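You operate a simulated robot arm through the tools that you are given. There is no shell and no other tool.

You are at the controls of a simulated two-armed robot. One attempt, no reset.

## Task
Unzip the big clear case, put the blue blanket in, zip it up.
Where things are to end (x, y in the base frame): blue blanket within 0.06 m of [0.76, 0.11].

It is judged by the outcome, as a careful person would: the job done as asked, and still so three seconds after it is handed in. It fails if anything else is knocked over, pushed out of place, dropped, spilled or broken. Flat cloth is picked up by pressing the open fingertips on it (5 to 10 N) and closing them slowly along it; thin cloth reads only 2 to 8 mm in the jaws.

## Robot
Two 7-joint arms with fingered hands on one trunk that stands fixed in place. Base frame: the origin is at the foot of the trunk, x ahead of it, y to its left, z up. Lengths are in m, angles in degrees, forces in N, time in s.
The left shoulder is at [0.06, 0.177, 0.925], the right one opposite. Each reaches about 1 m from its shoulder. Payload 4 kg a hand.
The TCP of each hand is the grasp point between the finger pads, 0.037 m short of the fingertips. In the tool frame z runs along the fingers and y along their closing line. The gripper opens to 0.124 m; its body begins 0.043 m behind the TCP. The gripper is a hand of 3 fingers: y runs from the thumb to the fingers, the wrist lies at [-0.015, -0.108, -0.202] in the tool frame, and closing takes about 1.5 s.
Orientation is that of the tool frame in the base frame, as a unit quaternion [x, y, z, w]. With the fingers straight down and the wrist toward the robot, the tool's x, y and z point along [0, 1, 0], [1, 0, 0] and [0, 0, -1] of the base frame.

## Interface
- The arms move only by the tool drive_tool. It takes "left_series", "right_series" or both (then of equal length, played together; a hand with none holds still); each is one flat list of numbers, 7 for each row, row after row: the gripper command, from -1 (fully open) to 1 (shut), values between in proportion, then the shift along the tool's x, y, z in m, then the turn, a rotation vector about the tool's x, y, z in degrees. In form: [jaw, dx, dy, dz, rx, ry, rz, jaw, dx, dy, dz, rx, ry, rz, ...]. A call has 1 to 20 rows; each row shifts and turns the commanded pose from where the row before left it, along the tool's axes as they then stand. Each row takes 0.2 s and may step no farther than 0.05 m and 8.6 degrees from the row before; otherwise, or with a gripper value out of range, the whole call is refused. Where a pose cannot be reached the arm comes as near as it can. A force on the tool above 40 N (or 10 N above the force at the start of the call, whichever is more), or a blocked arm, ends the call early, and 0.2 s more pass. The fingers move at their own pace (about 0.072 m/s each) and stop on an object; they squeeze with about 23 N. The grip force told is the motor's: it shows also when the fingers shut on nothing. Time passes only in rows, and 0.2 s behind the last, so rows that do not move let the fingers close. The reply holds the time, the measured pose of the TCP, the force on the tool along the base axes, the opening and the grip force, in the units named above and with some noise, with the torque about the TCP (base axes, N m) and any sound that the robot's microphone picked up.
- Cameras (640 x 400 px; columns grow to the right, rows downward): "scene" is now at [0.0485, 0.0155, 1.5666]; the picture's right is [0.20, -0.98, 0.00], its down [-0.73, -0.15, -0.67] and it looks along [0.66, 0.14, -0.74] (base axes); focal length 372 px, centre (320, 200). "left" rides on the left gripper at [-0.064, -0.076, -0.137] in its tool frame; the picture's right is [-0.84, -0.26, 0.48], its down [0.48, -0.76, 0.43] and it looks along [0.26, 0.60, 0.76] (tool axes); focal length 256 px, centre (320, 200). "right" rides on the right gripper at [0.064, -0.076, -0.137] in its tool frame; the picture's right is [-0.84, 0.26, -0.48], its down [-0.48, -0.76, 0.43] and it looks along [-0.26, 0.60, 0.76] (tool axes); focal length 256 px, centre (320, 200). There is no depth. A picture from a camera that has moved, and an enlarged one, comes with that camera's place and axes in the base frame and with its lens.
- snapshot(camera): a new picture of that camera. No time passes.
- move_column(by): slides the trunk up (or, below 0, down) by that many m; the arms and the scene camera ride with it, the base frame stays. It gives what a move gives, with no picture.
- hand_shape(shape, hand): the hand has 3 fingers and takes this shape, open, in about a second: jaw (thumb against the fingers, like two jaws); tri (thumb and two fingers); tip (a fingertip pinch); poke (one finger out to press); point (the index stretched); flat (the hand flat); cup (the hand cupped); fist (a fist). The gripper value then closes the fingers along that shape, each until it touches; the sizes above hold for jaw. It gives what a move gives, with no picture.
- turn_head(pan, tilt): turns the head with the scene camera to pan (to the left, within 86 degrees either way) and tilt (down, from -29 to 69), counted from straight ahead of the robot. It gives what a move gives.
- inspect(camera, box): a new picture of the part [left, top, right, bottom] of that camera's present view, enlarged. No time passes.
- job_done(): hands the job in; it is judged then, once.

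Places have to be worked out from the pictures, the camera data and where the tool is seen. Open the grippers and draw the arms clear of the work before you hand the job in, unless the task says otherwise.

The tools are called after "Request:" as a command line: name --argument value ..., lists and objects as JSON in quotes. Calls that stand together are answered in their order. drive_tool: Moves the arms, as the interface text tells. Its arguments: {"type":"object","properties":{"left_series":{"type":"array","items":{"type":"number"}},"right_series":{"type":"array","items":{"type":"number"}}},"required":[]} The other tools are called the same way: move_column (by) moves the trunk up or down; hand_shape (shape, hand) gives the hand a shape; turn_head (pan, tilt) turns the head that bears the scene camera; snapshot (camera) takes a picture; inspect (camera, box) takes an enlarged picture of a part of a camera's view; job_done () hands the job in.

At the start:

```text
time_s: 0.0
left_tool_pos: [0.5149, 0.3681, 1.1021]
left_orientation: [0.707, 0.707, 0.001, 0.0]
left_force: [0.0, 0.2, -0.7]
left_ft_torque: [-0.02, 0.0, 0.02]
left_grip_width: 0.1235
left_grip_force: 0.0
left_shape: jaw
right_tool_pos: [0.663, -0.182, 1.0683]
right_orientation: [0.707, 0.707, 0.0, 0.001]
right_force: [-0.1, 0.4, -0.9]
right_ft_torque: [0.02, -0.02, -0.01]
right_grip_width: 0.1235
right_grip_force: 0.1
right_shape: jaw
trunk travel left (down, up): [-0.45, 0.14]
head pan, tilt (commanded): [11.7, 48.0]
```

scene: 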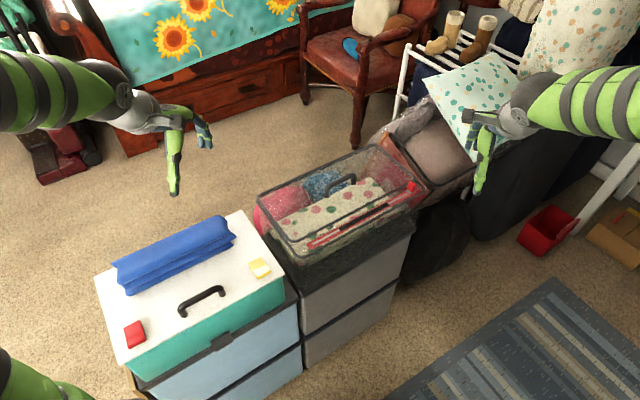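
right: 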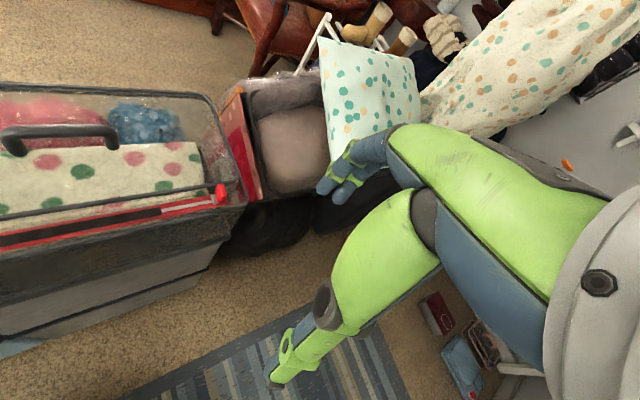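
left: 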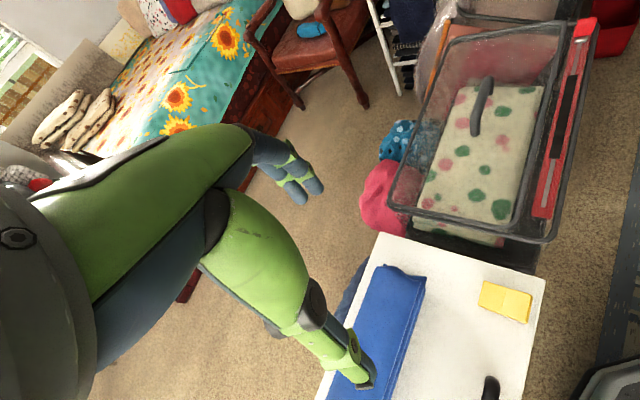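

I start by enlarging the scene view on the clear case and on the blanket to find the zip, the slider and the lid.

Request:
inspect --camera "scene" --box '[240, 130, 440, 270]'

Request:
inspect --camera "scene" --box '[80, 190, 320, 390]'

Request:
inspect --camera "left" --box '[360, 0, 640, 260]'

Request:
inspect --camera "right" --box '[0, 60, 260, 260]'

```text
2.86 times, centred on (340, 200) of scene
camera zoom: at [0.0485, 0.0155, 1.5666], right [0.2, -0.98, 0.0], down [-0.73, -0.15, -0.67], along [0.66, 0.14, -0.74], focal length 1063 px, centre (263, 200)
```

zoom: 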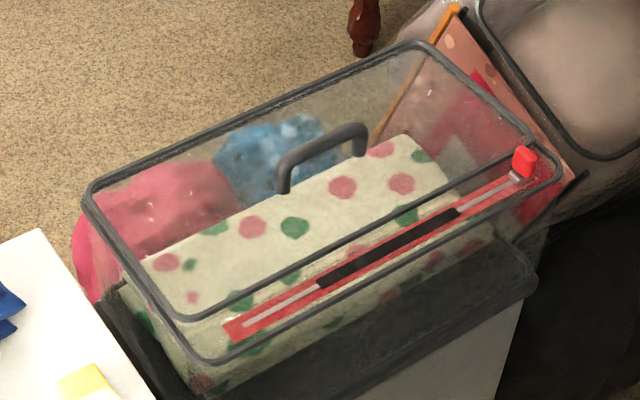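

```text
2.00 times, centred on (200, 290) of scene
camera zoom: at [0.0485, 0.0155, 1.5666], right [0.2, -0.98, 0.0], down [-0.73, -0.15, -0.67], along [0.66, 0.14, -0.74], focal length 744 px, centre (560, 20)
```

zoom: 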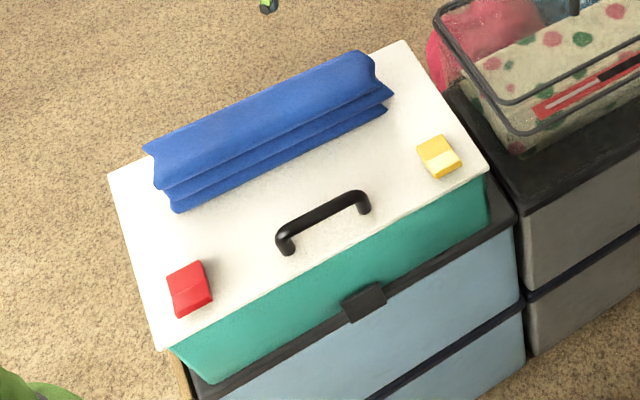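

```text
1.54 times, centred on (500, 130) of left
camera zoom: at [0.4405, 0.3051, 1.2364], right [-0.26, -0.84, -0.48], down [-0.76, 0.48, -0.43], along [0.6, 0.26, -0.76], focal length 394 px, centre (43, 308)
```

zoom: 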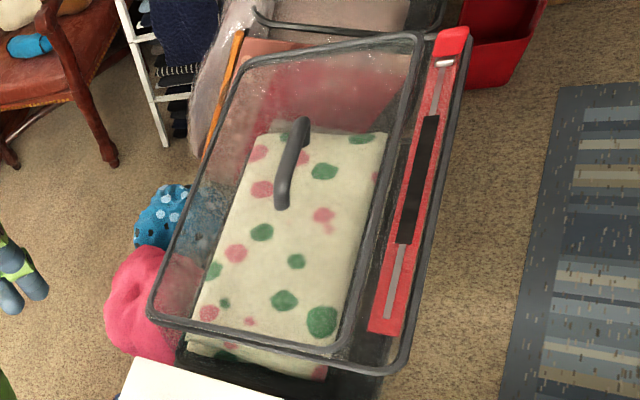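

```text
2.00 times, centred on (130, 160) of right
camera zoom: at [0.5874, -0.1177, 1.2055], right [0.26, -0.84, 0.48], down [-0.76, -0.48, -0.43], along [0.6, -0.26, -0.76], focal length 512 px, centre (700, 280)
```

zoom: 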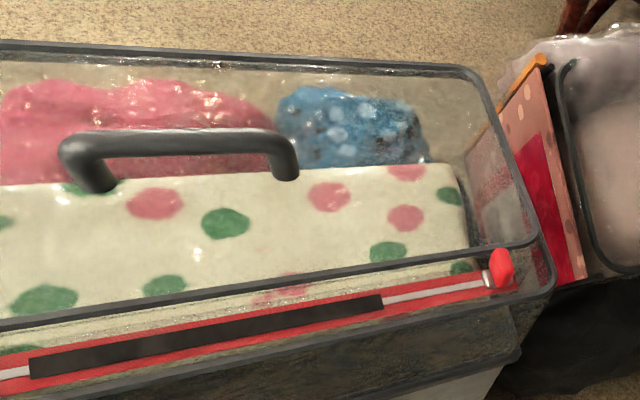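

The case's top seems to lie near z 0.84, turned about 45°, with the zip along its front edge from about (0.78,-0.08) to (0.55,0.15) and the red pull at its right end. I look closer at the pull, the zip track and the blanket before moving.

Request:
inspect --camera "right" --box '[180, 160, 260, 220]'

Request:
inspect --camera "scene" --box '[380, 160, 440, 200]'

Request:
inspect --camera "scene" --box '[290, 190, 370, 270]'

Request:
inspect --camera "left" --box '[520, 0, 620, 80]'

Request:
inspect --camera "scene" --box '[100, 200, 250, 310]'

```text
6.67 times, centred on (220, 190) of right
camera zoom: at [0.5874, -0.1177, 1.2055], right [0.26, -0.84, 0.48], down [-0.76, -0.48, -0.43], along [0.6, -0.26, -0.76], focal length 1707 px, centre (987, 267)
```

zoom: 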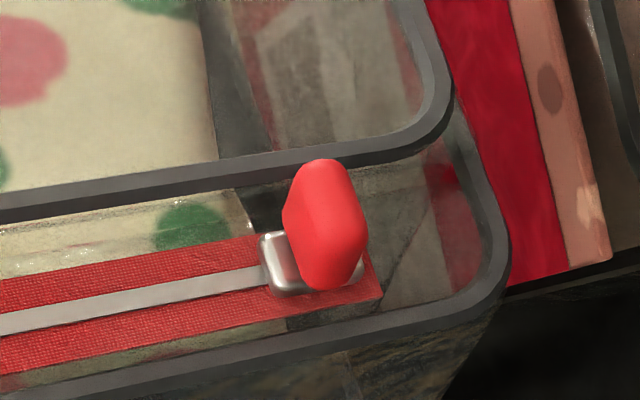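

```text
10.00 times, centred on (410, 180) of scene
camera zoom: at [0.0485, 0.0155, 1.5666], right [0.2, -0.98, 0.0], down [-0.73, -0.15, -0.67], along [0.66, 0.14, -0.74], focal length 3721 px, centre (-580, 400)
```

zoom: 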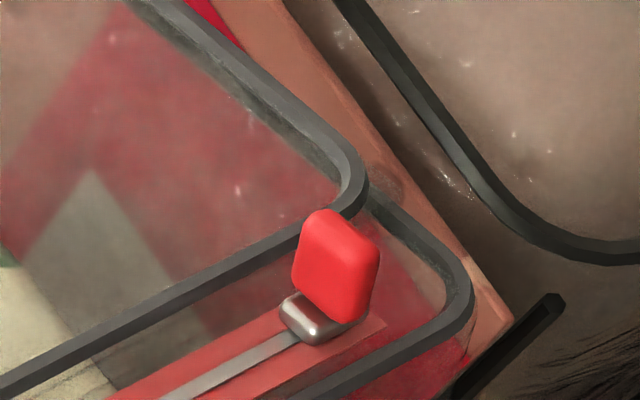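

```text
5.00 times, centred on (330, 230) of scene
camera zoom: at [0.0485, 0.0155, 1.5666], right [0.2, -0.98, 0.0], down [-0.73, -0.15, -0.67], along [0.66, 0.14, -0.74], focal length 1860 px, centre (270, 50)
```

zoom: 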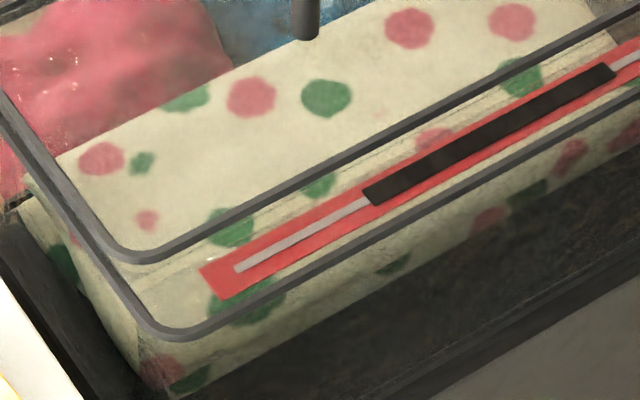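

```text
5.00 times, centred on (570, 40) of left
camera zoom: at [0.4405, 0.3051, 1.2364], right [-0.26, -0.84, -0.48], down [-0.76, 0.48, -0.43], along [0.6, 0.26, -0.76], focal length 1280 px, centre (-930, 1000)
```

zoom: 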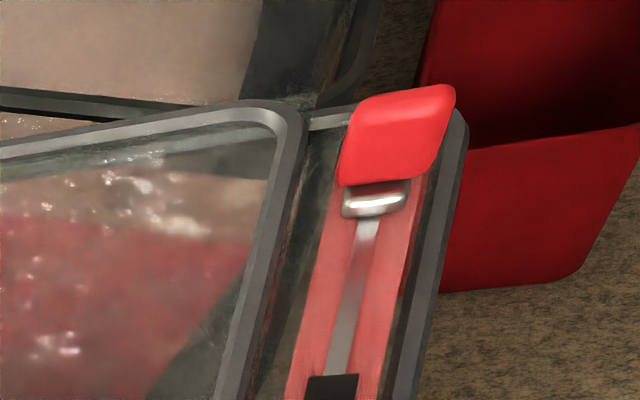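

```text
3.64 times, centred on (175, 255) of scene
camera zoom: at [0.0485, 0.0155, 1.5666], right [0.2, -0.98, 0.0], down [-0.73, -0.15, -0.67], along [0.66, 0.14, -0.74], focal length 1353 px, centre (847, 0)
```

zoom: 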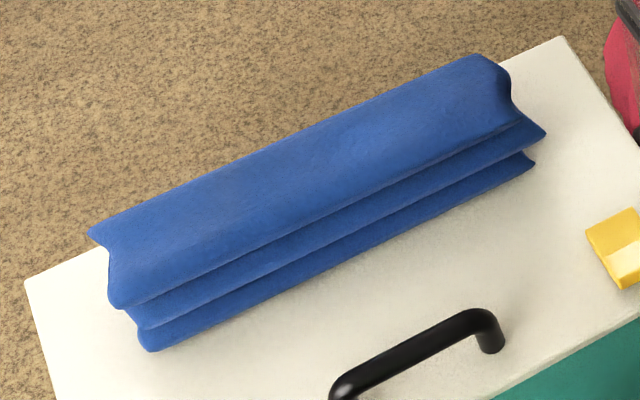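

The red pull is a small upright tab (about 2.4 cm wide across the zip, 1 cm thick along it) on a metal slider, so it is best pinched along the zip's line by the left hand yawed about -46°. I first try the fingertip-pinch shape on the left hand in the free air to see what it looks like.

Request:
hand_shape --shape "tip" --hand "left"

Request:
snapshot --camera "left"

Request:
inspect --camera "scene" --box '[60, 60, 260, 210]'

```text
time_s: 0.9
left_tool_pos: [0.516, 0.3677, 1.1003]
left_orientation: [0.707, 0.707, 0.0, 0.0]
left_force: [0.7, -0.6, 0.8]
left_ft_torque: [0.02, 0.02, 0.02]
left_grip_width: 0.1237
left_grip_force: 0.0
left_shape: tip
right_tool_pos: [0.6627, -0.1813, 1.0689]
right_orientation: [0.707, 0.707, 0.0, 0.0]
right_force: [-0.4, 0.1, 0.3]
right_ft_torque: [-0.01, 0.01, 0.01]
right_grip_width: 0.1234
right_grip_force: 0.1
right_shape: jaw
trunk travel left (down, up): [-0.45, 0.14]
head pan, tilt (commanded): [11.7, 48.0]
```

```text
taken
camera left: at [0.4405, 0.3051, 1.2364], right [-0.26, -0.84, -0.48], down [-0.76, 0.48, -0.43], along [0.6, 0.26, -0.76], focal length 256 px, centre (320, 200)
```

left: 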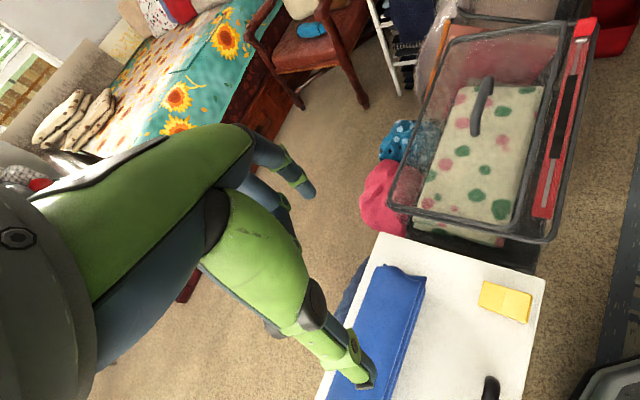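

```text
2.67 times, centred on (160, 135) of scene
camera zoom: at [0.0485, 0.0155, 1.5666], right [0.2, -0.98, 0.0], down [-0.73, -0.15, -0.67], along [0.66, 0.14, -0.74], focal length 992 px, centre (747, 373)
```

zoom: 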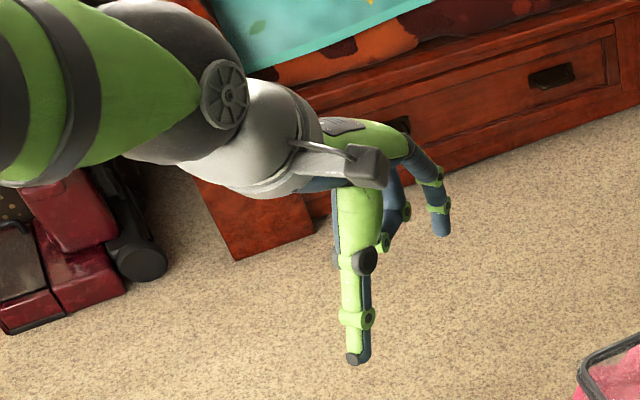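

In the tip shape the thumb and one finger stand out and the rest are curled back. I close it in the air to see where the tips meet relative to the TCP.

Request:
drive_tool --left_series '[1, 0, 0, 0, 0, 0, 0, 1, 0, 0, 0, 0, 0, 0, 1, 0, 0, 0, 0, 0, 0, 1, 0, 0, 0, 0, 0, 0, 1, 0, 0, 0, 0, 0, 0, 1, 0, 0, 0, 0, 0, 0, 1, 0, 0, 0, 0, 0, 0, 1, 0, 0, 0, 0, 0, 0]'

Request:
snapshot --camera "left"

Request:
inspect --camera "scene" --box '[110, 80, 230, 210]'

```text
time_s: 2.7
left_tool_pos: [0.514, 0.3688, 1.1006]
left_orientation: [0.708, 0.707, 0.0, 0.001]
left_force: [0.8, 1.4, -0.4]
left_ft_torque: [0.04, 0.0, 0.03]
left_grip_width: 0.0001
left_grip_force: 23.1
left_shape: tip
right_tool_pos: [0.6632, -0.1807, 1.0686]
right_orientation: [0.707, 0.707, 0.001, 0.0]
right_force: [-0.4, -0.3, 0.3]
right_ft_torque: [-0.04, -0.01, -0.01]
right_grip_width: 0.1235
right_grip_force: 0.1
right_shape: jaw
trunk travel left (down, up): [-0.45, 0.14]
head pan, tilt (commanded): [11.7, 48.0]
```

```text
taken
camera left: at [0.4405, 0.3051, 1.2364], right [-0.26, -0.84, -0.48], down [-0.76, 0.48, -0.43], along [0.6, 0.26, -0.76], focal length 256 px, centre (320, 200)
```

left: 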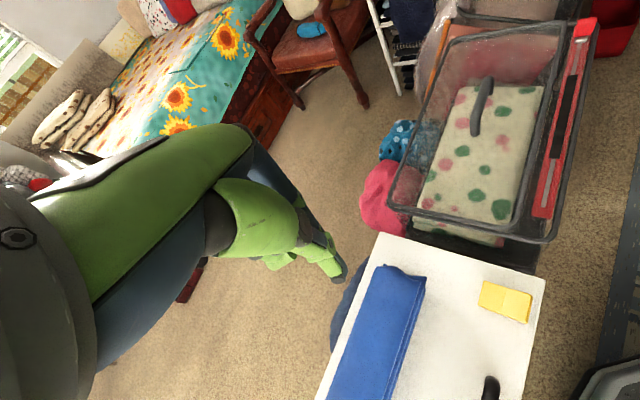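

```text
3.08 times, centred on (170, 145) of scene
camera zoom: at [0.0485, 0.0155, 1.5666], right [0.2, -0.98, 0.0], down [-0.73, -0.15, -0.67], along [0.66, 0.14, -0.74], focal length 1145 px, centre (782, 369)
```

zoom: 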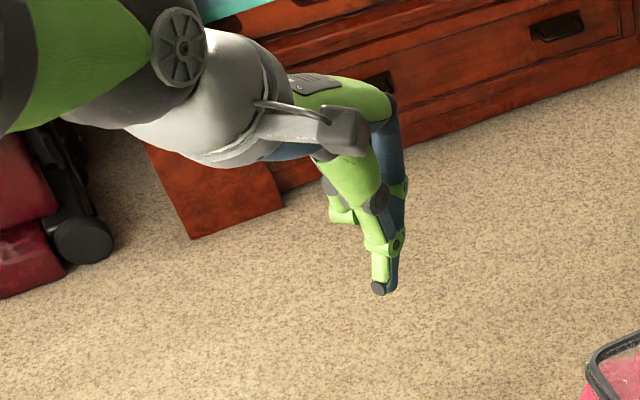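

The closed tips meet about 4 cm beyond the TCP, in line with the fingers. I clear the right hand back and to the right while turning the left hand by -45° and opening it.

Request:
drive_tool --left_series '[-1, 0, 0, 0, 0, 0, 7.5, -1, 0, 0, 0, 0, 0, 7.5, -1, 0, 0, 0, 0, 0, 7.5, -1, 0, 0, 0, 0, 0, 7.5, -1, 0, 0, 0, 0, 0, 7.5, -1, 0, 0, 0, 0, 0, 7.5, -1, 0, 0, 0, 0, 0, 0, -1, 0, 0, 0, 0, 0, 0]' --right_series '[-1, -0.025, -0.025, -0.004, 0, 0, 0, -1, -0.025, -0.025, -0.004, 0, 0, 0, -1, -0.025, -0.025, -0.004, 0, 0, 0, -1, -0.025, -0.025, -0.004, 0, 0, 0, -1, -0.025, -0.025, -0.004, 0, 0, 0, -1, -0.025, -0.025, -0.004, 0, 0, 0, -1, -0.025, -0.025, -0.004, 0, 0, 0, -1, -0.025, -0.025, -0.004, 0, 0, 0]'

Request:
snapshot --camera "left"

Request:
snapshot --camera "scene"

Request:
snapshot --camera "right"

```text
time_s: 4.5
left_tool_pos: [0.5155, 0.3668, 1.101]
left_orientation: [0.924, 0.383, -0.001, 0.0]
left_force: [0.1, -0.4, 0.4]
left_ft_torque: [0.0, -0.01, -0.03]
left_grip_width: 0.1236
left_grip_force: 0.0
left_shape: tip
right_tool_pos: [0.4612, -0.3795, 1.1014]
right_orientation: [0.707, 0.707, 0.0, 0.0]
right_force: [-1.1, -1.0, -0.3]
right_ft_torque: [0.01, -0.02, 0.0]
right_grip_width: 0.1237
right_grip_force: 0.0
right_shape: jaw
trunk travel left (down, up): [-0.45, 0.14]
head pan, tilt (commanded): [11.7, 48.0]
```

```text
taken
camera left: at [0.4167, 0.3773, 1.2365], right [-0.77, -0.41, -0.48], down [-0.2, 0.88, -0.43], along [0.6, -0.24, -0.76], focal length 256 px, centre (320, 200)
```

left: 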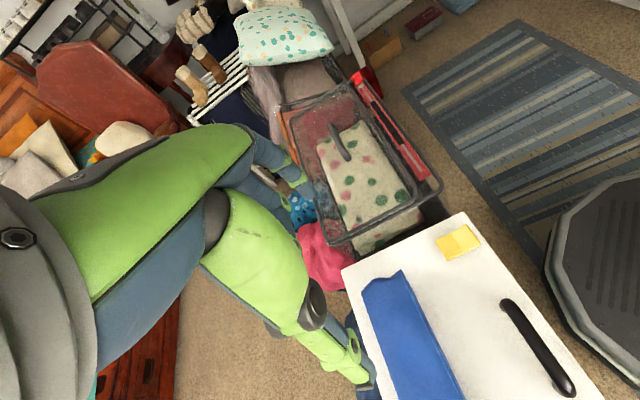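

```text
taken
camera scene: at [0.0478, 0.0152, 1.5667], right [0.2, -0.98, 0.0], down [-0.73, -0.15, -0.67], along [0.66, 0.14, -0.74], focal length 372 px, centre (320, 200)
```

scene: 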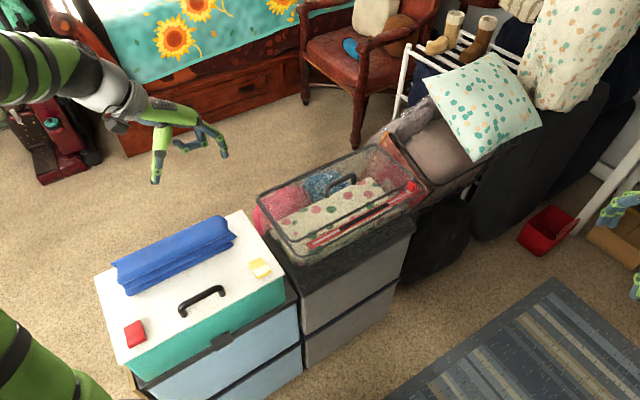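

```text
taken
camera right: at [0.3852, -0.3166, 1.2378], right [0.26, -0.84, 0.48], down [-0.76, -0.48, -0.43], along [0.6, -0.25, -0.76], focal length 256 px, centre (320, 200)
```

right: 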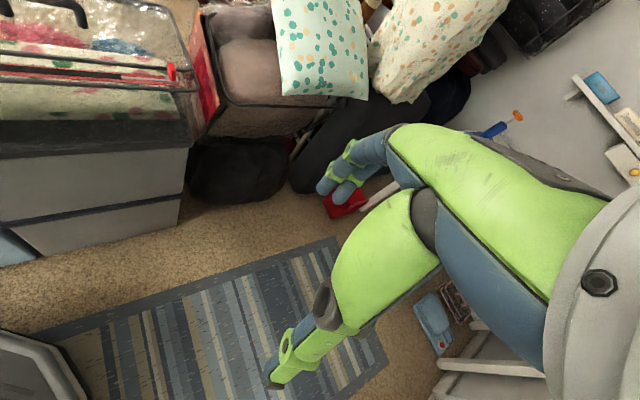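

Everything is as before. I bring the left hand over toward the pull, stopping short and about 15 cm above it, to look with the wrist camera.

Request:
drive_tool --left_series '[-1, -0.0129, 0.0418, 0.0101, 0, 0, 0, -1, -0.0129, 0.0418, 0.0101, 0, 0, 0, -1, -0.0129, 0.0418, 0.0101, 0, 0, 0, -1, -0.0129, 0.0418, 0.0101, 0, 0, 0, -1, -0.0129, 0.0418, 0.0101, 0, 0, 0, -1, -0.0129, 0.0418, 0.0101, 0, 0, 0, -1, -0.0129, 0.0418, 0.0101, 0, 0, 0, -1, -0.0129, 0.0418, 0.0101, 0, 0, 0, -1, -0.0129, 0.0418, 0.0101, 0, 0, 0, -1, -0.0129, 0.0418, 0.0101, 0, 0, 0, -1, 0, 0, 0, 0, 0, 0]'

Request:
snapshot --camera "left"

Request:
snapshot --camera "scene"

Request:
snapshot --camera "right"

```text
time_s: 6.9
left_tool_pos: [0.7207, -0.019, 0.9993]
left_orientation: [0.924, 0.383, 0.0, 0.0]
left_force: [-0.3, -0.7, -0.4]
left_ft_torque: [0.0, -0.03, 0.03]
left_grip_width: 0.1236
left_grip_force: 0.0
left_shape: tip
right_tool_pos: [0.4609, -0.3797, 1.1011]
right_orientation: [0.707, 0.707, 0.0, 0.0]
right_force: [0.2, 0.6, -0.4]
right_ft_torque: [-0.01, 0.01, 0.0]
right_grip_width: 0.1236
right_grip_force: 0.0
right_shape: jaw
trunk travel left (down, up): [-0.45, 0.14]
head pan, tilt (commanded): [11.7, 48.0]
```

```text
taken
camera left: at [0.6222, -0.0107, 1.1343], right [-0.77, -0.41, -0.48], down [-0.2, 0.88, -0.43], along [0.6, -0.24, -0.76], focal length 256 px, centre (320, 200)
```

left: 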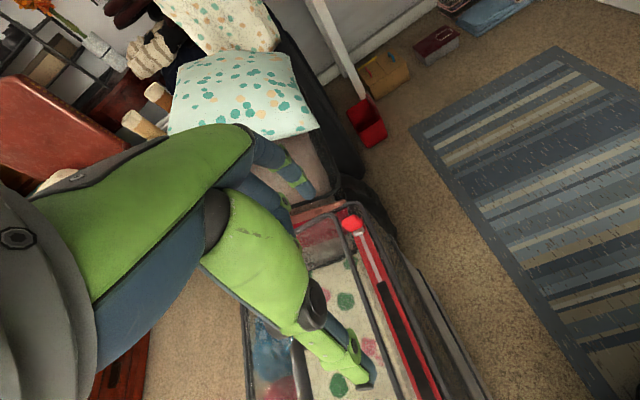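

```text
taken
camera scene: at [0.0483, 0.0157, 1.5667], right [0.2, -0.98, 0.0], down [-0.73, -0.15, -0.67], along [0.66, 0.14, -0.74], focal length 372 px, centre (320, 200)
```

scene: 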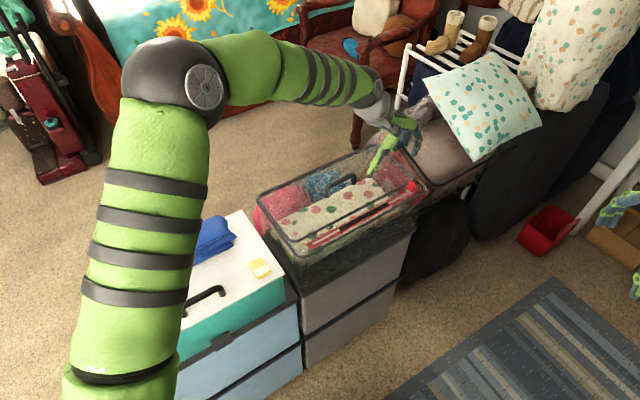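

```text
taken
camera right: at [0.3858, -0.3159, 1.2379], right [0.26, -0.84, 0.48], down [-0.76, -0.48, -0.43], along [0.6, -0.26, -0.76], focal length 256 px, centre (320, 200)
```

right: 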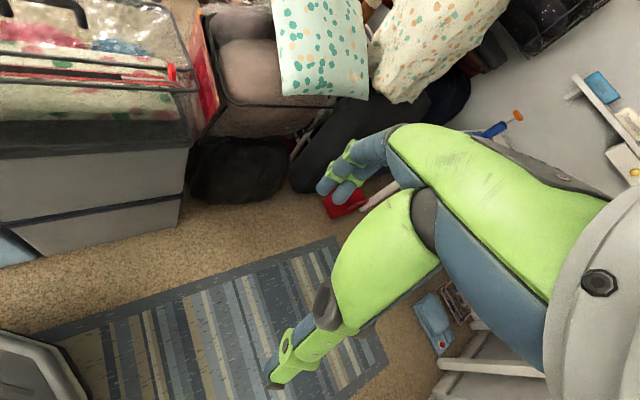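

The wrist view puts the pull near (0.785,-0.082) if its centre is at z 0.852, which agrees with the other views. I enlarge to see the slider and its orientation.

Request:
inspect --camera "left" --box '[300, 180, 440, 270]'

Request:
inspect --camera "scene" --box '[340, 90, 450, 220]'

Request:
inspect --camera "right" --box '[100, 40, 220, 120]'

```text
4.44 times, centred on (370, 225) of left
camera zoom: at [0.6222, -0.0107, 1.1343], right [-0.77, -0.41, -0.48], down [-0.2, 0.88, -0.43], along [0.6, -0.24, -0.76], focal length 1138 px, centre (98, 89)
```

zoom: 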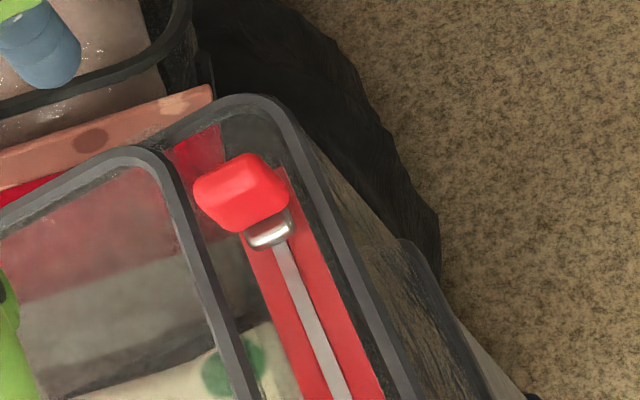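

```text
3.08 times, centred on (395, 155) of scene
camera zoom: at [0.0483, 0.0157, 1.5667], right [0.2, -0.98, 0.0], down [-0.73, -0.15, -0.67], along [0.66, 0.14, -0.74], focal length 1145 px, centre (89, 338)
```

zoom: 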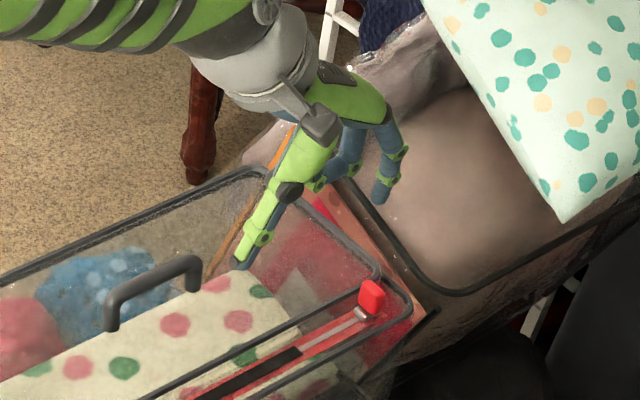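

```text
5.00 times, centred on (160, 80) of right
camera zoom: at [0.3858, -0.3159, 1.2379], right [0.26, -0.84, 0.48], down [-0.76, -0.48, -0.43], along [0.6, -0.26, -0.76], focal length 1280 px, centre (1120, 800)
```

zoom: 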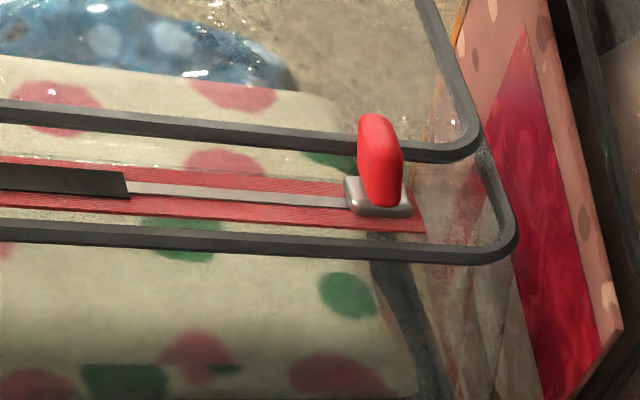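

The tab's broad faces look along the zip, so closing along the zip is right. I move the left hand above the pull, half-closing the tips to about 5 cm so that the outer finger stays clear of the neighbouring bag.

Request:
drive_tool --left_series '[-0.2, 0.0002, 0.0225, 0.0125, 0, 0, 0, 0.2, 0.0002, 0.0225, 0.0125, 0, 0, 0, 0.2, 0.0002, 0.0225, 0.0125, 0, 0, 0, 0.2, 0.0003, 0.0225, 0.0125, 0, 0, 0, 0.2, 0, 0, 0, 0, 0, 0, 0.2, 0, 0, 0, 0, 0, 0]'

Request:
snapshot --camera "left"

Request:
inspect --camera "scene" --box '[360, 110, 450, 210]'

Request:
inspect --camera "right" --box '[100, 0, 260, 120]'

```text
time_s: 8.3
left_tool_pos: [0.7834, -0.0823, 0.9514]
left_orientation: [0.924, 0.383, 0.0, 0.001]
left_force: [0.0, 0.0, 0.6]
left_ft_torque: [-0.02, -0.04, -0.03]
left_grip_width: 0.0511
left_grip_force: 0.0
left_shape: tip
right_tool_pos: [0.4622, -0.3797, 1.1011]
right_orientation: [0.707, 0.708, 0.001, 0.0]
right_force: [-0.7, 0.2, 0.4]
right_ft_torque: [0.01, 0.01, 0.0]
right_grip_width: 0.1235
right_grip_force: 0.0
right_shape: jaw
trunk travel left (down, up): [-0.45, 0.14]
head pan, tilt (commanded): [11.7, 48.0]
```

```text
taken
camera left: at [0.686, -0.0728, 1.0861], right [-0.77, -0.41, -0.48], down [-0.2, 0.88, -0.43], along [0.6, -0.24, -0.76], focal length 256 px, centre (320, 200)
```

left: 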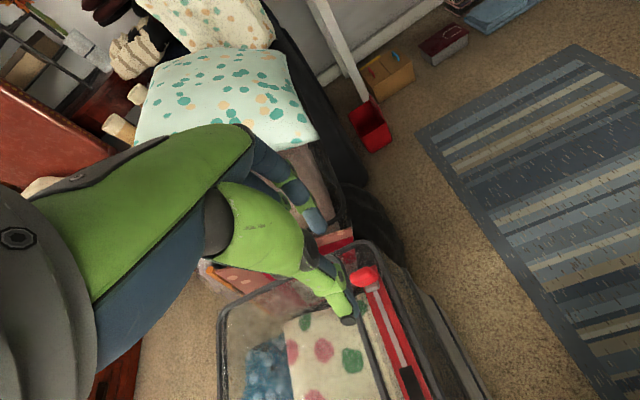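

```text
4.00 times, centred on (405, 160) of scene
camera zoom: at [0.0485, 0.0154, 1.5666], right [0.2, -0.98, 0.0], down [-0.73, -0.15, -0.67], along [0.66, 0.14, -0.74], focal length 1488 px, centre (-20, 360)
```

zoom: 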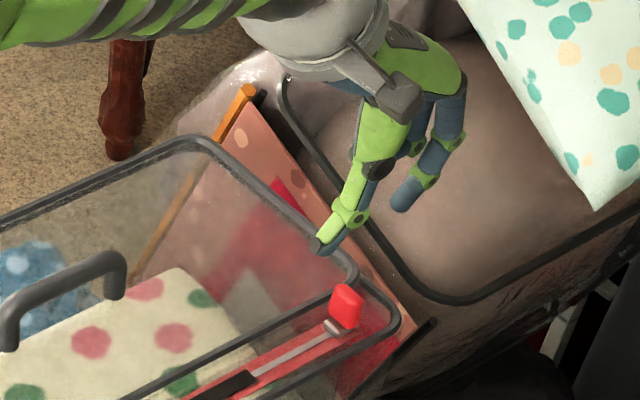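

```text
3.33 times, centred on (180, 60) of right
camera zoom: at [0.386, -0.3162, 1.2377], right [0.26, -0.84, 0.48], down [-0.76, -0.48, -0.43], along [0.6, -0.26, -0.76], focal length 853 px, centre (787, 667)
```

zoom: 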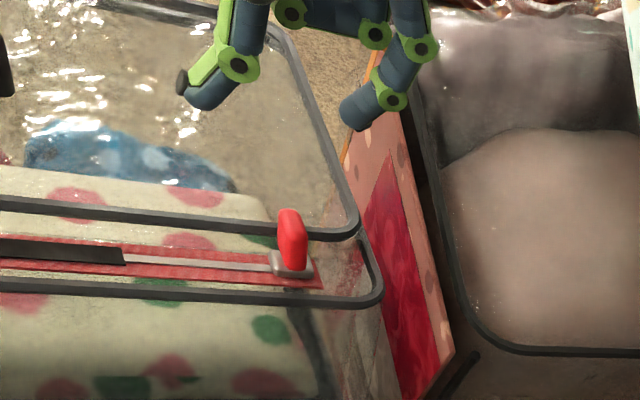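

From the left and scene views together the tab's middle is at about (0.789,-0.084,0.845). I lower the tips to just above it with a small correction and check again.

Request:
drive_tool --left_series '[0.2, 0.0014, 0.0026, 0.013, 0, 0, 0, 0.2, 0.0014, 0.0026, 0.013, 0, 0, 0, 0.2, 0, 0, 0.01, 0, 0, 0, 0.2, 0, 0, 0, 0, 0, 0]'

Request:
inspect --camera "left" --box '[260, 200, 440, 360]'

Request:
inspect --camera "scene" --box '[370, 130, 440, 210]'

Request:
inspect --camera "right" --box '[120, 0, 220, 100]'

```text
time_s: 9.3
left_tool_pos: [0.7884, -0.0827, 0.9146]
left_orientation: [0.924, 0.382, 0.0, 0.0]
left_force: [-0.9, -0.5, -0.2]
left_ft_torque: [0.0, 0.01, 0.0]
left_grip_width: 0.0515
left_grip_force: 0.0
left_shape: tip
right_tool_pos: [0.4612, -0.3803, 1.1021]
right_orientation: [0.707, 0.707, -0.001, 0.0]
right_force: [0.6, -0.2, -0.8]
right_ft_torque: [0.01, 0.02, 0.02]
right_grip_width: 0.1238
right_grip_force: 0.0
right_shape: jaw
trunk travel left (down, up): [-0.45, 0.14]
head pan, tilt (commanded): [11.7, 48.0]
```

```text
2.50 times, centred on (350, 280) of left
camera zoom: at [0.6924, -0.0742, 1.0495], right [-0.77, -0.41, -0.48], down [-0.2, 0.88, -0.43], along [0.6, -0.24, -0.76], focal length 640 px, centre (245, 0)
```

zoom: 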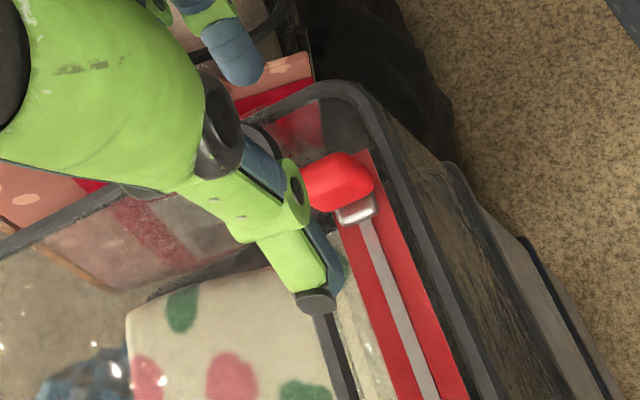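

```text
5.00 times, centred on (405, 170) of scene
camera zoom: at [0.0486, 0.0154, 1.5666], right [0.2, -0.98, 0.0], down [-0.73, -0.15, -0.67], along [0.66, 0.14, -0.74], focal length 1860 px, centre (-105, 350)
```

zoom: 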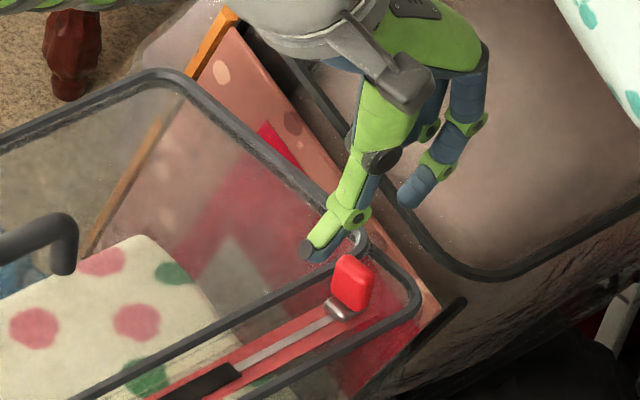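

```text
4.00 times, centred on (170, 50) of right
camera zoom: at [0.3861, -0.3162, 1.2377], right [0.26, -0.84, 0.48], down [-0.76, -0.48, -0.43], along [0.6, -0.25, -0.76], focal length 1024 px, centre (920, 800)
```

zoom: 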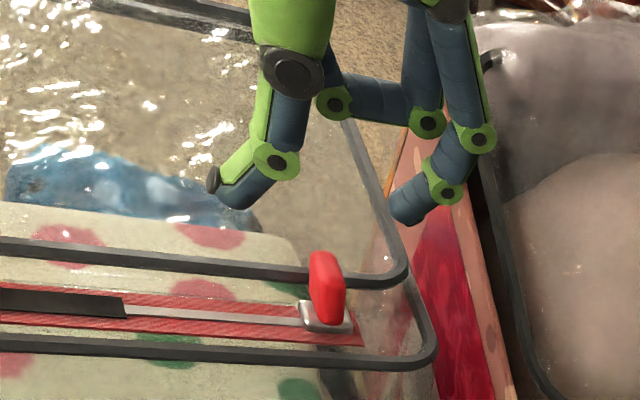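

All three views agree the tab is 3.5–4 cm below the tips and about 5 mm toward the front. I shift by that and go down 2.5 cm, then look again.

Request:
drive_tool --left_series '[0.2, -0.005, 0.002, 0, 0, 0, 0, 0.2, 0, 0, 0.013, 0, 0, 0, 0.2, 0, 0, 0.012, 0, 0, 0, 0.2, 0, 0, 0, 0, 0, 0]'

Request:
inspect --camera "left" --box '[260, 200, 440, 360]'

Request:
inspect --camera "scene" --box '[370, 130, 440, 210]'

Request:
inspect --camera "right" --box '[120, 20, 220, 100]'

```text
time_s: 10.3
left_tool_pos: [0.7875, -0.0896, 0.8895]
left_orientation: [0.924, 0.382, 0.0, 0.001]
left_force: [0.6, -0.2, -0.2]
left_ft_torque: [0.01, 0.03, -0.01]
left_grip_width: 0.0513
left_grip_force: 0.0
left_shape: tip
right_tool_pos: [0.4612, -0.3795, 1.1008]
right_orientation: [0.707, 0.707, 0.0, 0.0]
right_force: [-0.3, 0.0, 0.0]
right_ft_torque: [-0.01, -0.01, 0.0]
right_grip_width: 0.1238
right_grip_force: 0.1
right_shape: jaw
trunk travel left (down, up): [-0.45, 0.14]
head pan, tilt (commanded): [11.7, 48.0]
```

```text
2.50 times, centred on (350, 280) of left
camera zoom: at [0.6896, -0.0793, 1.0246], right [-0.77, -0.41, -0.48], down [-0.2, 0.88, -0.43], along [0.6, -0.24, -0.76], focal length 640 px, centre (245, 0)
```

zoom: 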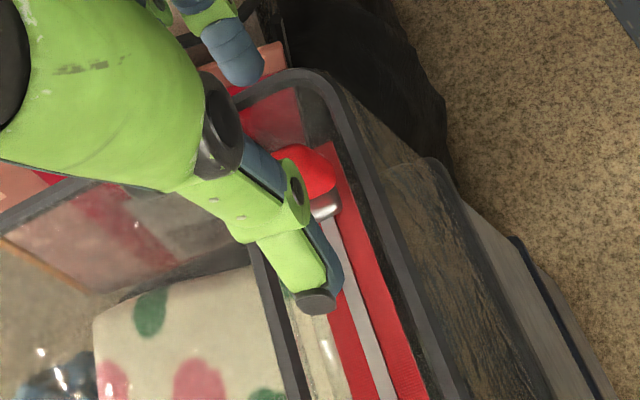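

```text
5.00 times, centred on (405, 170) of scene
camera zoom: at [0.0485, 0.0154, 1.5666], right [0.2, -0.98, 0.0], down [-0.73, -0.15, -0.67], along [0.66, 0.14, -0.74], focal length 1860 px, centre (-105, 350)
```

zoom: 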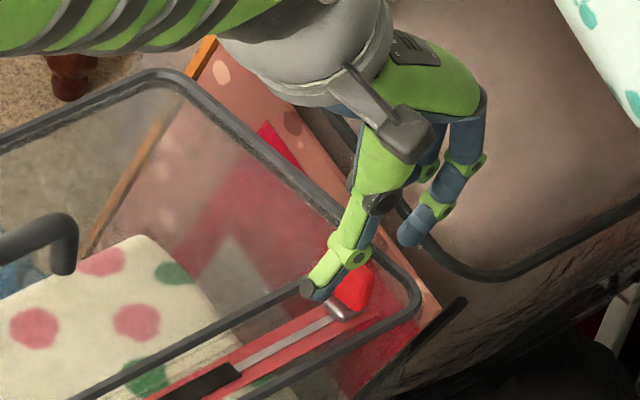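

```text
5.00 times, centred on (170, 60) of right
camera zoom: at [0.386, -0.3162, 1.2378], right [0.26, -0.84, 0.48], down [-0.76, -0.48, -0.43], along [0.6, -0.25, -0.76], focal length 1280 px, centre (1070, 900)
```

zoom: 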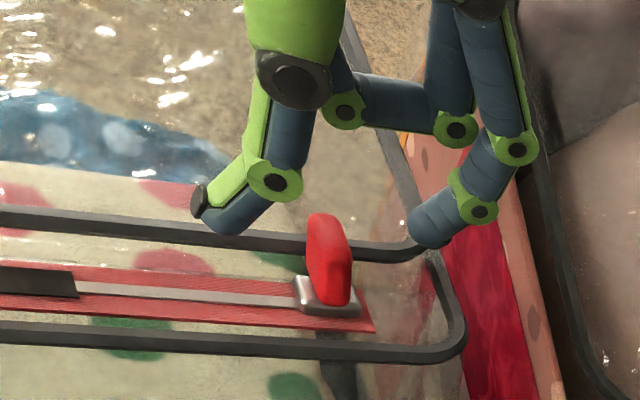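

The tab sits centred between the two tips, about 1.5 cm below their level. I go down 1.5 cm and close the tips on it.

Request:
drive_tool --left_series '[0.2, 0, 0, 0.008, 0, 0, 0, 0.2, 0, 0, 0.007, 0, 0, 0, 0.2, 0, 0, 0, 0, 0, 0, 0.5, 0, 0, 0, 0, 0, 0, 0.8, 0, 0, 0, 0, 0, 0, 1, 0, 0, 0, 0, 0, 0, 1, 0, 0, 0, 0, 0, 0, 1, 0, 0, 0, 0, 0, 0]'

Request:
inspect --camera "left" --box '[260, 200, 440, 360]'

Request:
inspect --camera "scene" --box '[370, 130, 440, 210]'

Request:
inspect --camera "right" --box '[120, 20, 220, 100]'

```text
time_s: 12.1
left_tool_pos: [0.7867, -0.0872, 0.8744]
left_orientation: [0.924, 0.382, 0.001, 0.0]
left_force: [-0.2, -0.6, 1.0]
left_ft_torque: [-0.05, -0.05, -0.07]
left_grip_width: 0.0107
left_grip_force: 23.0
left_shape: tip
right_tool_pos: [0.4619, -0.3799, 1.1017]
right_orientation: [0.707, 0.707, 0.0, -0.001]
right_force: [-0.1, 0.6, -0.1]
right_ft_torque: [-0.01, 0.02, 0.03]
right_grip_width: 0.1239
right_grip_force: 0.0
right_shape: jaw
trunk travel left (down, up): [-0.45, 0.14]
head pan, tilt (commanded): [11.7, 48.0]
```

```text
2.50 times, centred on (350, 280) of left
camera zoom: at [0.6892, -0.0785, 1.0098], right [-0.77, -0.41, -0.48], down [-0.2, 0.88, -0.43], along [0.6, -0.24, -0.76], focal length 640 px, centre (245, 0)
```

zoom: 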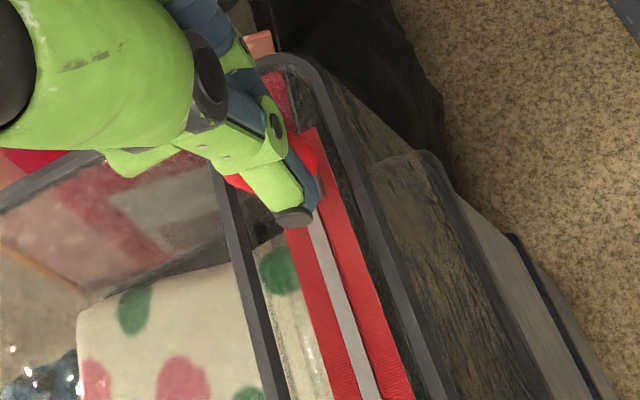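

```text
5.00 times, centred on (405, 170) of scene
camera zoom: at [0.0485, 0.0154, 1.5666], right [0.2, -0.98, 0.0], down [-0.73, -0.15, -0.67], along [0.66, 0.14, -0.74], focal length 1860 px, centre (-105, 350)
```

zoom: 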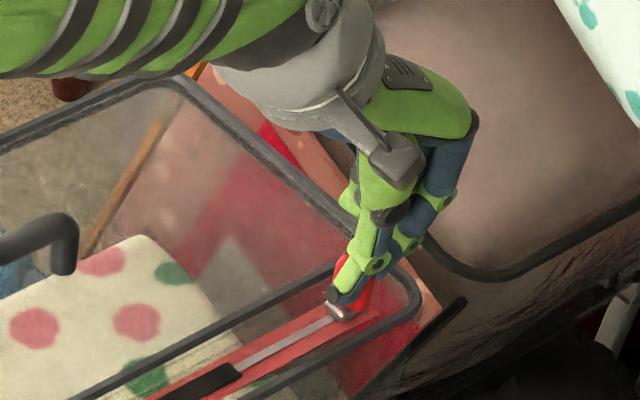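

```text
5.00 times, centred on (170, 60) of right
camera zoom: at [0.386, -0.3162, 1.2378], right [0.26, -0.84, 0.48], down [-0.76, -0.48, -0.43], along [0.6, -0.26, -0.76], focal length 1280 px, centre (1070, 900)
```

zoom: 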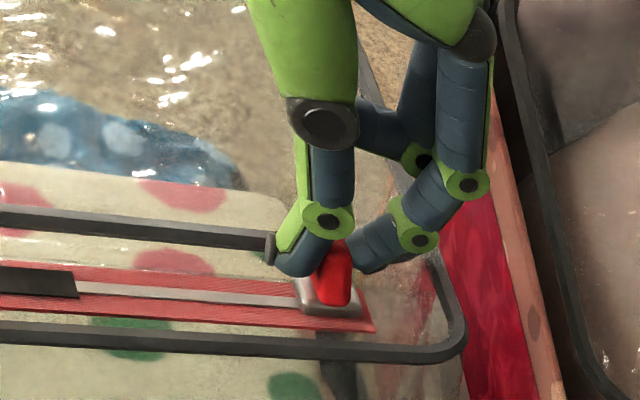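

The jaws read 10.7 mm with full grip force, so the tab is held. I pull it a first few centimetres along the zip toward the left-front end.

Request:
drive_tool --left_series '[1, 0, -0.01, 0, 0, 0, 0, 1, 0, -0.015, 0, 0, 0, 0, 1, 0, -0.015, 0, 0, 0, 0, 1, 0, 0, 0, 0, 0, 0]'

Request:
inspect --camera "scene" --box '[300, 130, 440, 260]'

Request:
inspect --camera "right" --box '[80, 20, 220, 120]'

```text
time_s: 13.1
left_tool_pos: [0.7583, -0.0595, 0.8748]
left_orientation: [0.924, 0.383, 0.0, 0.001]
left_force: [-1.4, -2.5, 0.9]
left_ft_torque: [-0.11, -0.02, -0.02]
left_grip_width: 0.0099
left_grip_force: 23.5
left_shape: tip
right_tool_pos: [0.4619, -0.3807, 1.1008]
right_orientation: [0.707, 0.707, 0.0, 0.0]
right_force: [0.2, -0.3, -0.4]
right_ft_torque: [0.01, 0.01, -0.01]
right_grip_width: 0.1241
right_grip_force: 0.0
right_shape: jaw
trunk travel left (down, up): [-0.45, 0.14]
head pan, tilt (commanded): [11.7, 48.0]
```

```text
3.08 times, centred on (370, 195) of scene
camera zoom: at [0.0482, 0.0152, 1.5667], right [0.2, -0.98, 0.0], down [-0.73, -0.15, -0.67], along [0.66, 0.14, -0.74], focal length 1145 px, centre (166, 215)
```

zoom: 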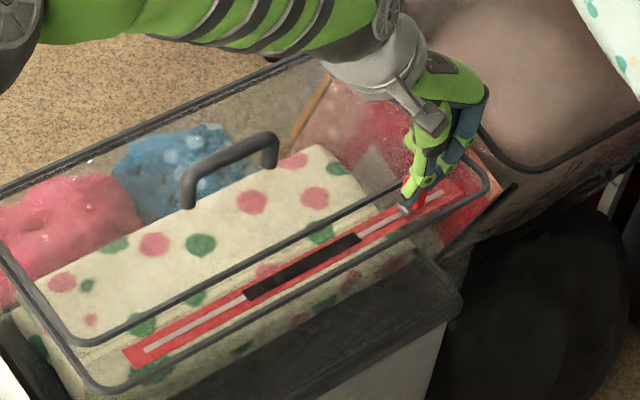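

```text
4.00 times, centred on (150, 70) of right
camera zoom: at [0.3858, -0.3163, 1.2378], right [0.26, -0.84, 0.48], down [-0.76, -0.48, -0.43], along [0.6, -0.25, -0.76], focal length 1024 px, centre (1000, 720)
```

zoom: 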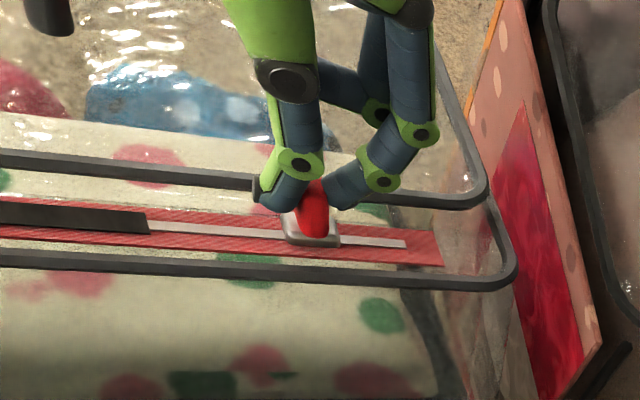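

The slider came along 4 cm with almost no force. I keep pulling, watching forces as it reaches the black section of the tape.

Request:
drive_tool --left_series '[1, -0.0004, -0.015, 0, 0, 0, 0, 1, -0.0004, -0.018, 0, 0, 0, 0, 1, -0.0004, -0.018, 0, 0, 0, 0, 1, -0.0004, -0.018, 0, 0, 0, 0, 1, -0.0004, -0.015, 0, 0, 0, 0, 1, 0, 0, 0, 0, 0, 0]'

Request:
inspect --camera "scene" --box '[300, 130, 440, 260]'

Request:
inspect --camera "right" --box '[60, 20, 220, 120]'

```text
time_s: 14.5
left_tool_pos: [0.6975, -0.0008, 0.8752]
left_orientation: [0.924, 0.383, 0.0, 0.001]
left_force: [2.5, 2.2, 0.2]
left_ft_torque: [0.05, -0.17, -0.03]
left_grip_width: 0.0096
left_grip_force: 22.6
left_shape: tip
right_tool_pos: [0.4621, -0.3802, 1.1014]
right_orientation: [0.707, 0.707, 0.001, 0.0]
right_force: [0.6, 0.5, -0.2]
right_ft_torque: [0.01, -0.02, 0.03]
right_grip_width: 0.1235
right_grip_force: 0.0
right_shape: jaw
trunk travel left (down, up): [-0.45, 0.14]
head pan, tilt (commanded): [11.7, 48.0]
```

```text
3.08 times, centred on (370, 195) of scene
camera zoom: at [0.0487, 0.0157, 1.5666], right [0.2, -0.98, 0.0], down [-0.73, -0.15, -0.67], along [0.66, 0.14, -0.74], focal length 1145 px, centre (166, 215)
```

zoom: 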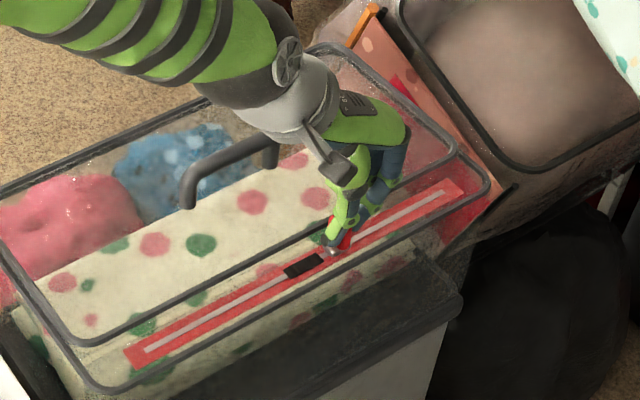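

```text
4.00 times, centred on (140, 70) of right
camera zoom: at [0.3863, -0.3158, 1.2377], right [0.26, -0.84, 0.48], down [-0.76, -0.48, -0.43], along [0.6, -0.26, -0.76], focal length 1024 px, centre (1040, 720)
```

zoom: 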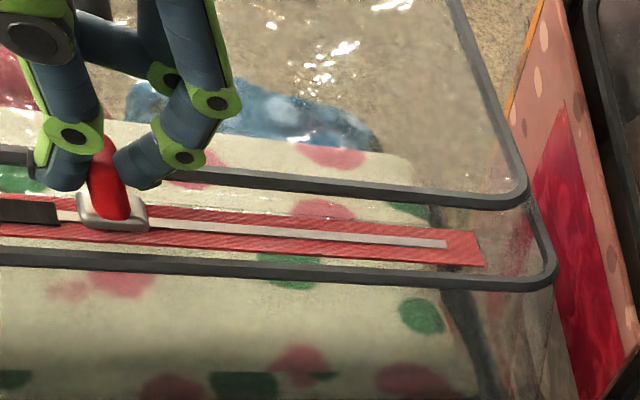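

The slider keeps moving freely and the black patch shrinks as it goes. I pull on with a tiny lateral correction.

Request:
drive_tool --left_series '[1, 0.0003, -0.018, 0, 0, 0, 0, 1, 0.0003, -0.018, 0, 0, 0, 0, 1, 0, -0.018, 0, 0, 0, 0, 1, 0, -0.018, 0, 0, 0, 0, 1, 0, -0.015, 0, 0, 0, 0, 1, 0, 0, 0, 0, 0, 0]'

Request:
inspect --camera "scene" --box '[270, 130, 440, 270]'

Request:
inspect --camera "right" --box '[0, 20, 220, 120]'

```text
time_s: 15.9
left_tool_pos: [0.6368, 0.0617, 0.8753]
left_orientation: [0.924, 0.383, 0.001, 0.0]
left_force: [1.0, 2.3, 7.9]
left_ft_torque: [-0.05, -0.11, -0.05]
left_grip_width: 0.0099
left_grip_force: 22.7
left_shape: tip
right_tool_pos: [0.4627, -0.3797, 1.1017]
right_orientation: [0.707, 0.707, 0.0, 0.0]
right_force: [-0.1, 0.0, 0.6]
right_ft_torque: [0.0, -0.02, 0.0]
right_grip_width: 0.124
right_grip_force: 0.0
right_shape: jaw
trunk travel left (down, up): [-0.45, 0.14]
head pan, tilt (commanded): [11.7, 48.0]
```

```text
2.86 times, centred on (355, 200) of scene
camera zoom: at [0.048, 0.0155, 1.5668], right [0.2, -0.98, 0.0], down [-0.73, -0.15, -0.67], along [0.66, 0.14, -0.74], focal length 1063 px, centre (220, 200)
```

zoom: 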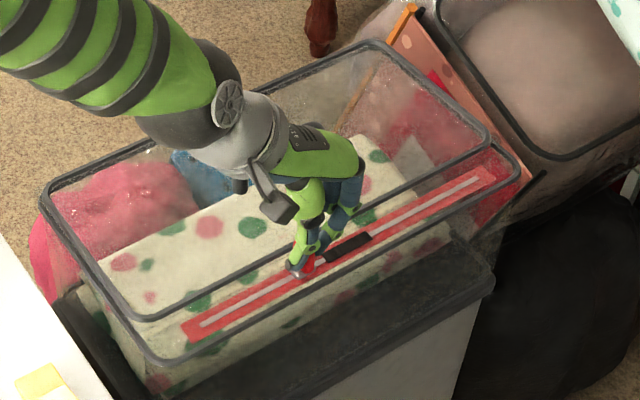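

```text
2.91 times, centred on (110, 70) of right
camera zoom: at [0.3857, -0.3161, 1.238], right [0.26, -0.84, 0.48], down [-0.76, -0.48, -0.43], along [0.6, -0.26, -0.76], focal length 745 px, centre (931, 578)
```

zoom: 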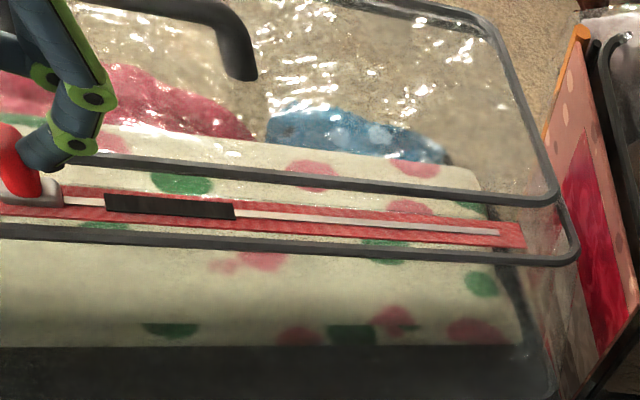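

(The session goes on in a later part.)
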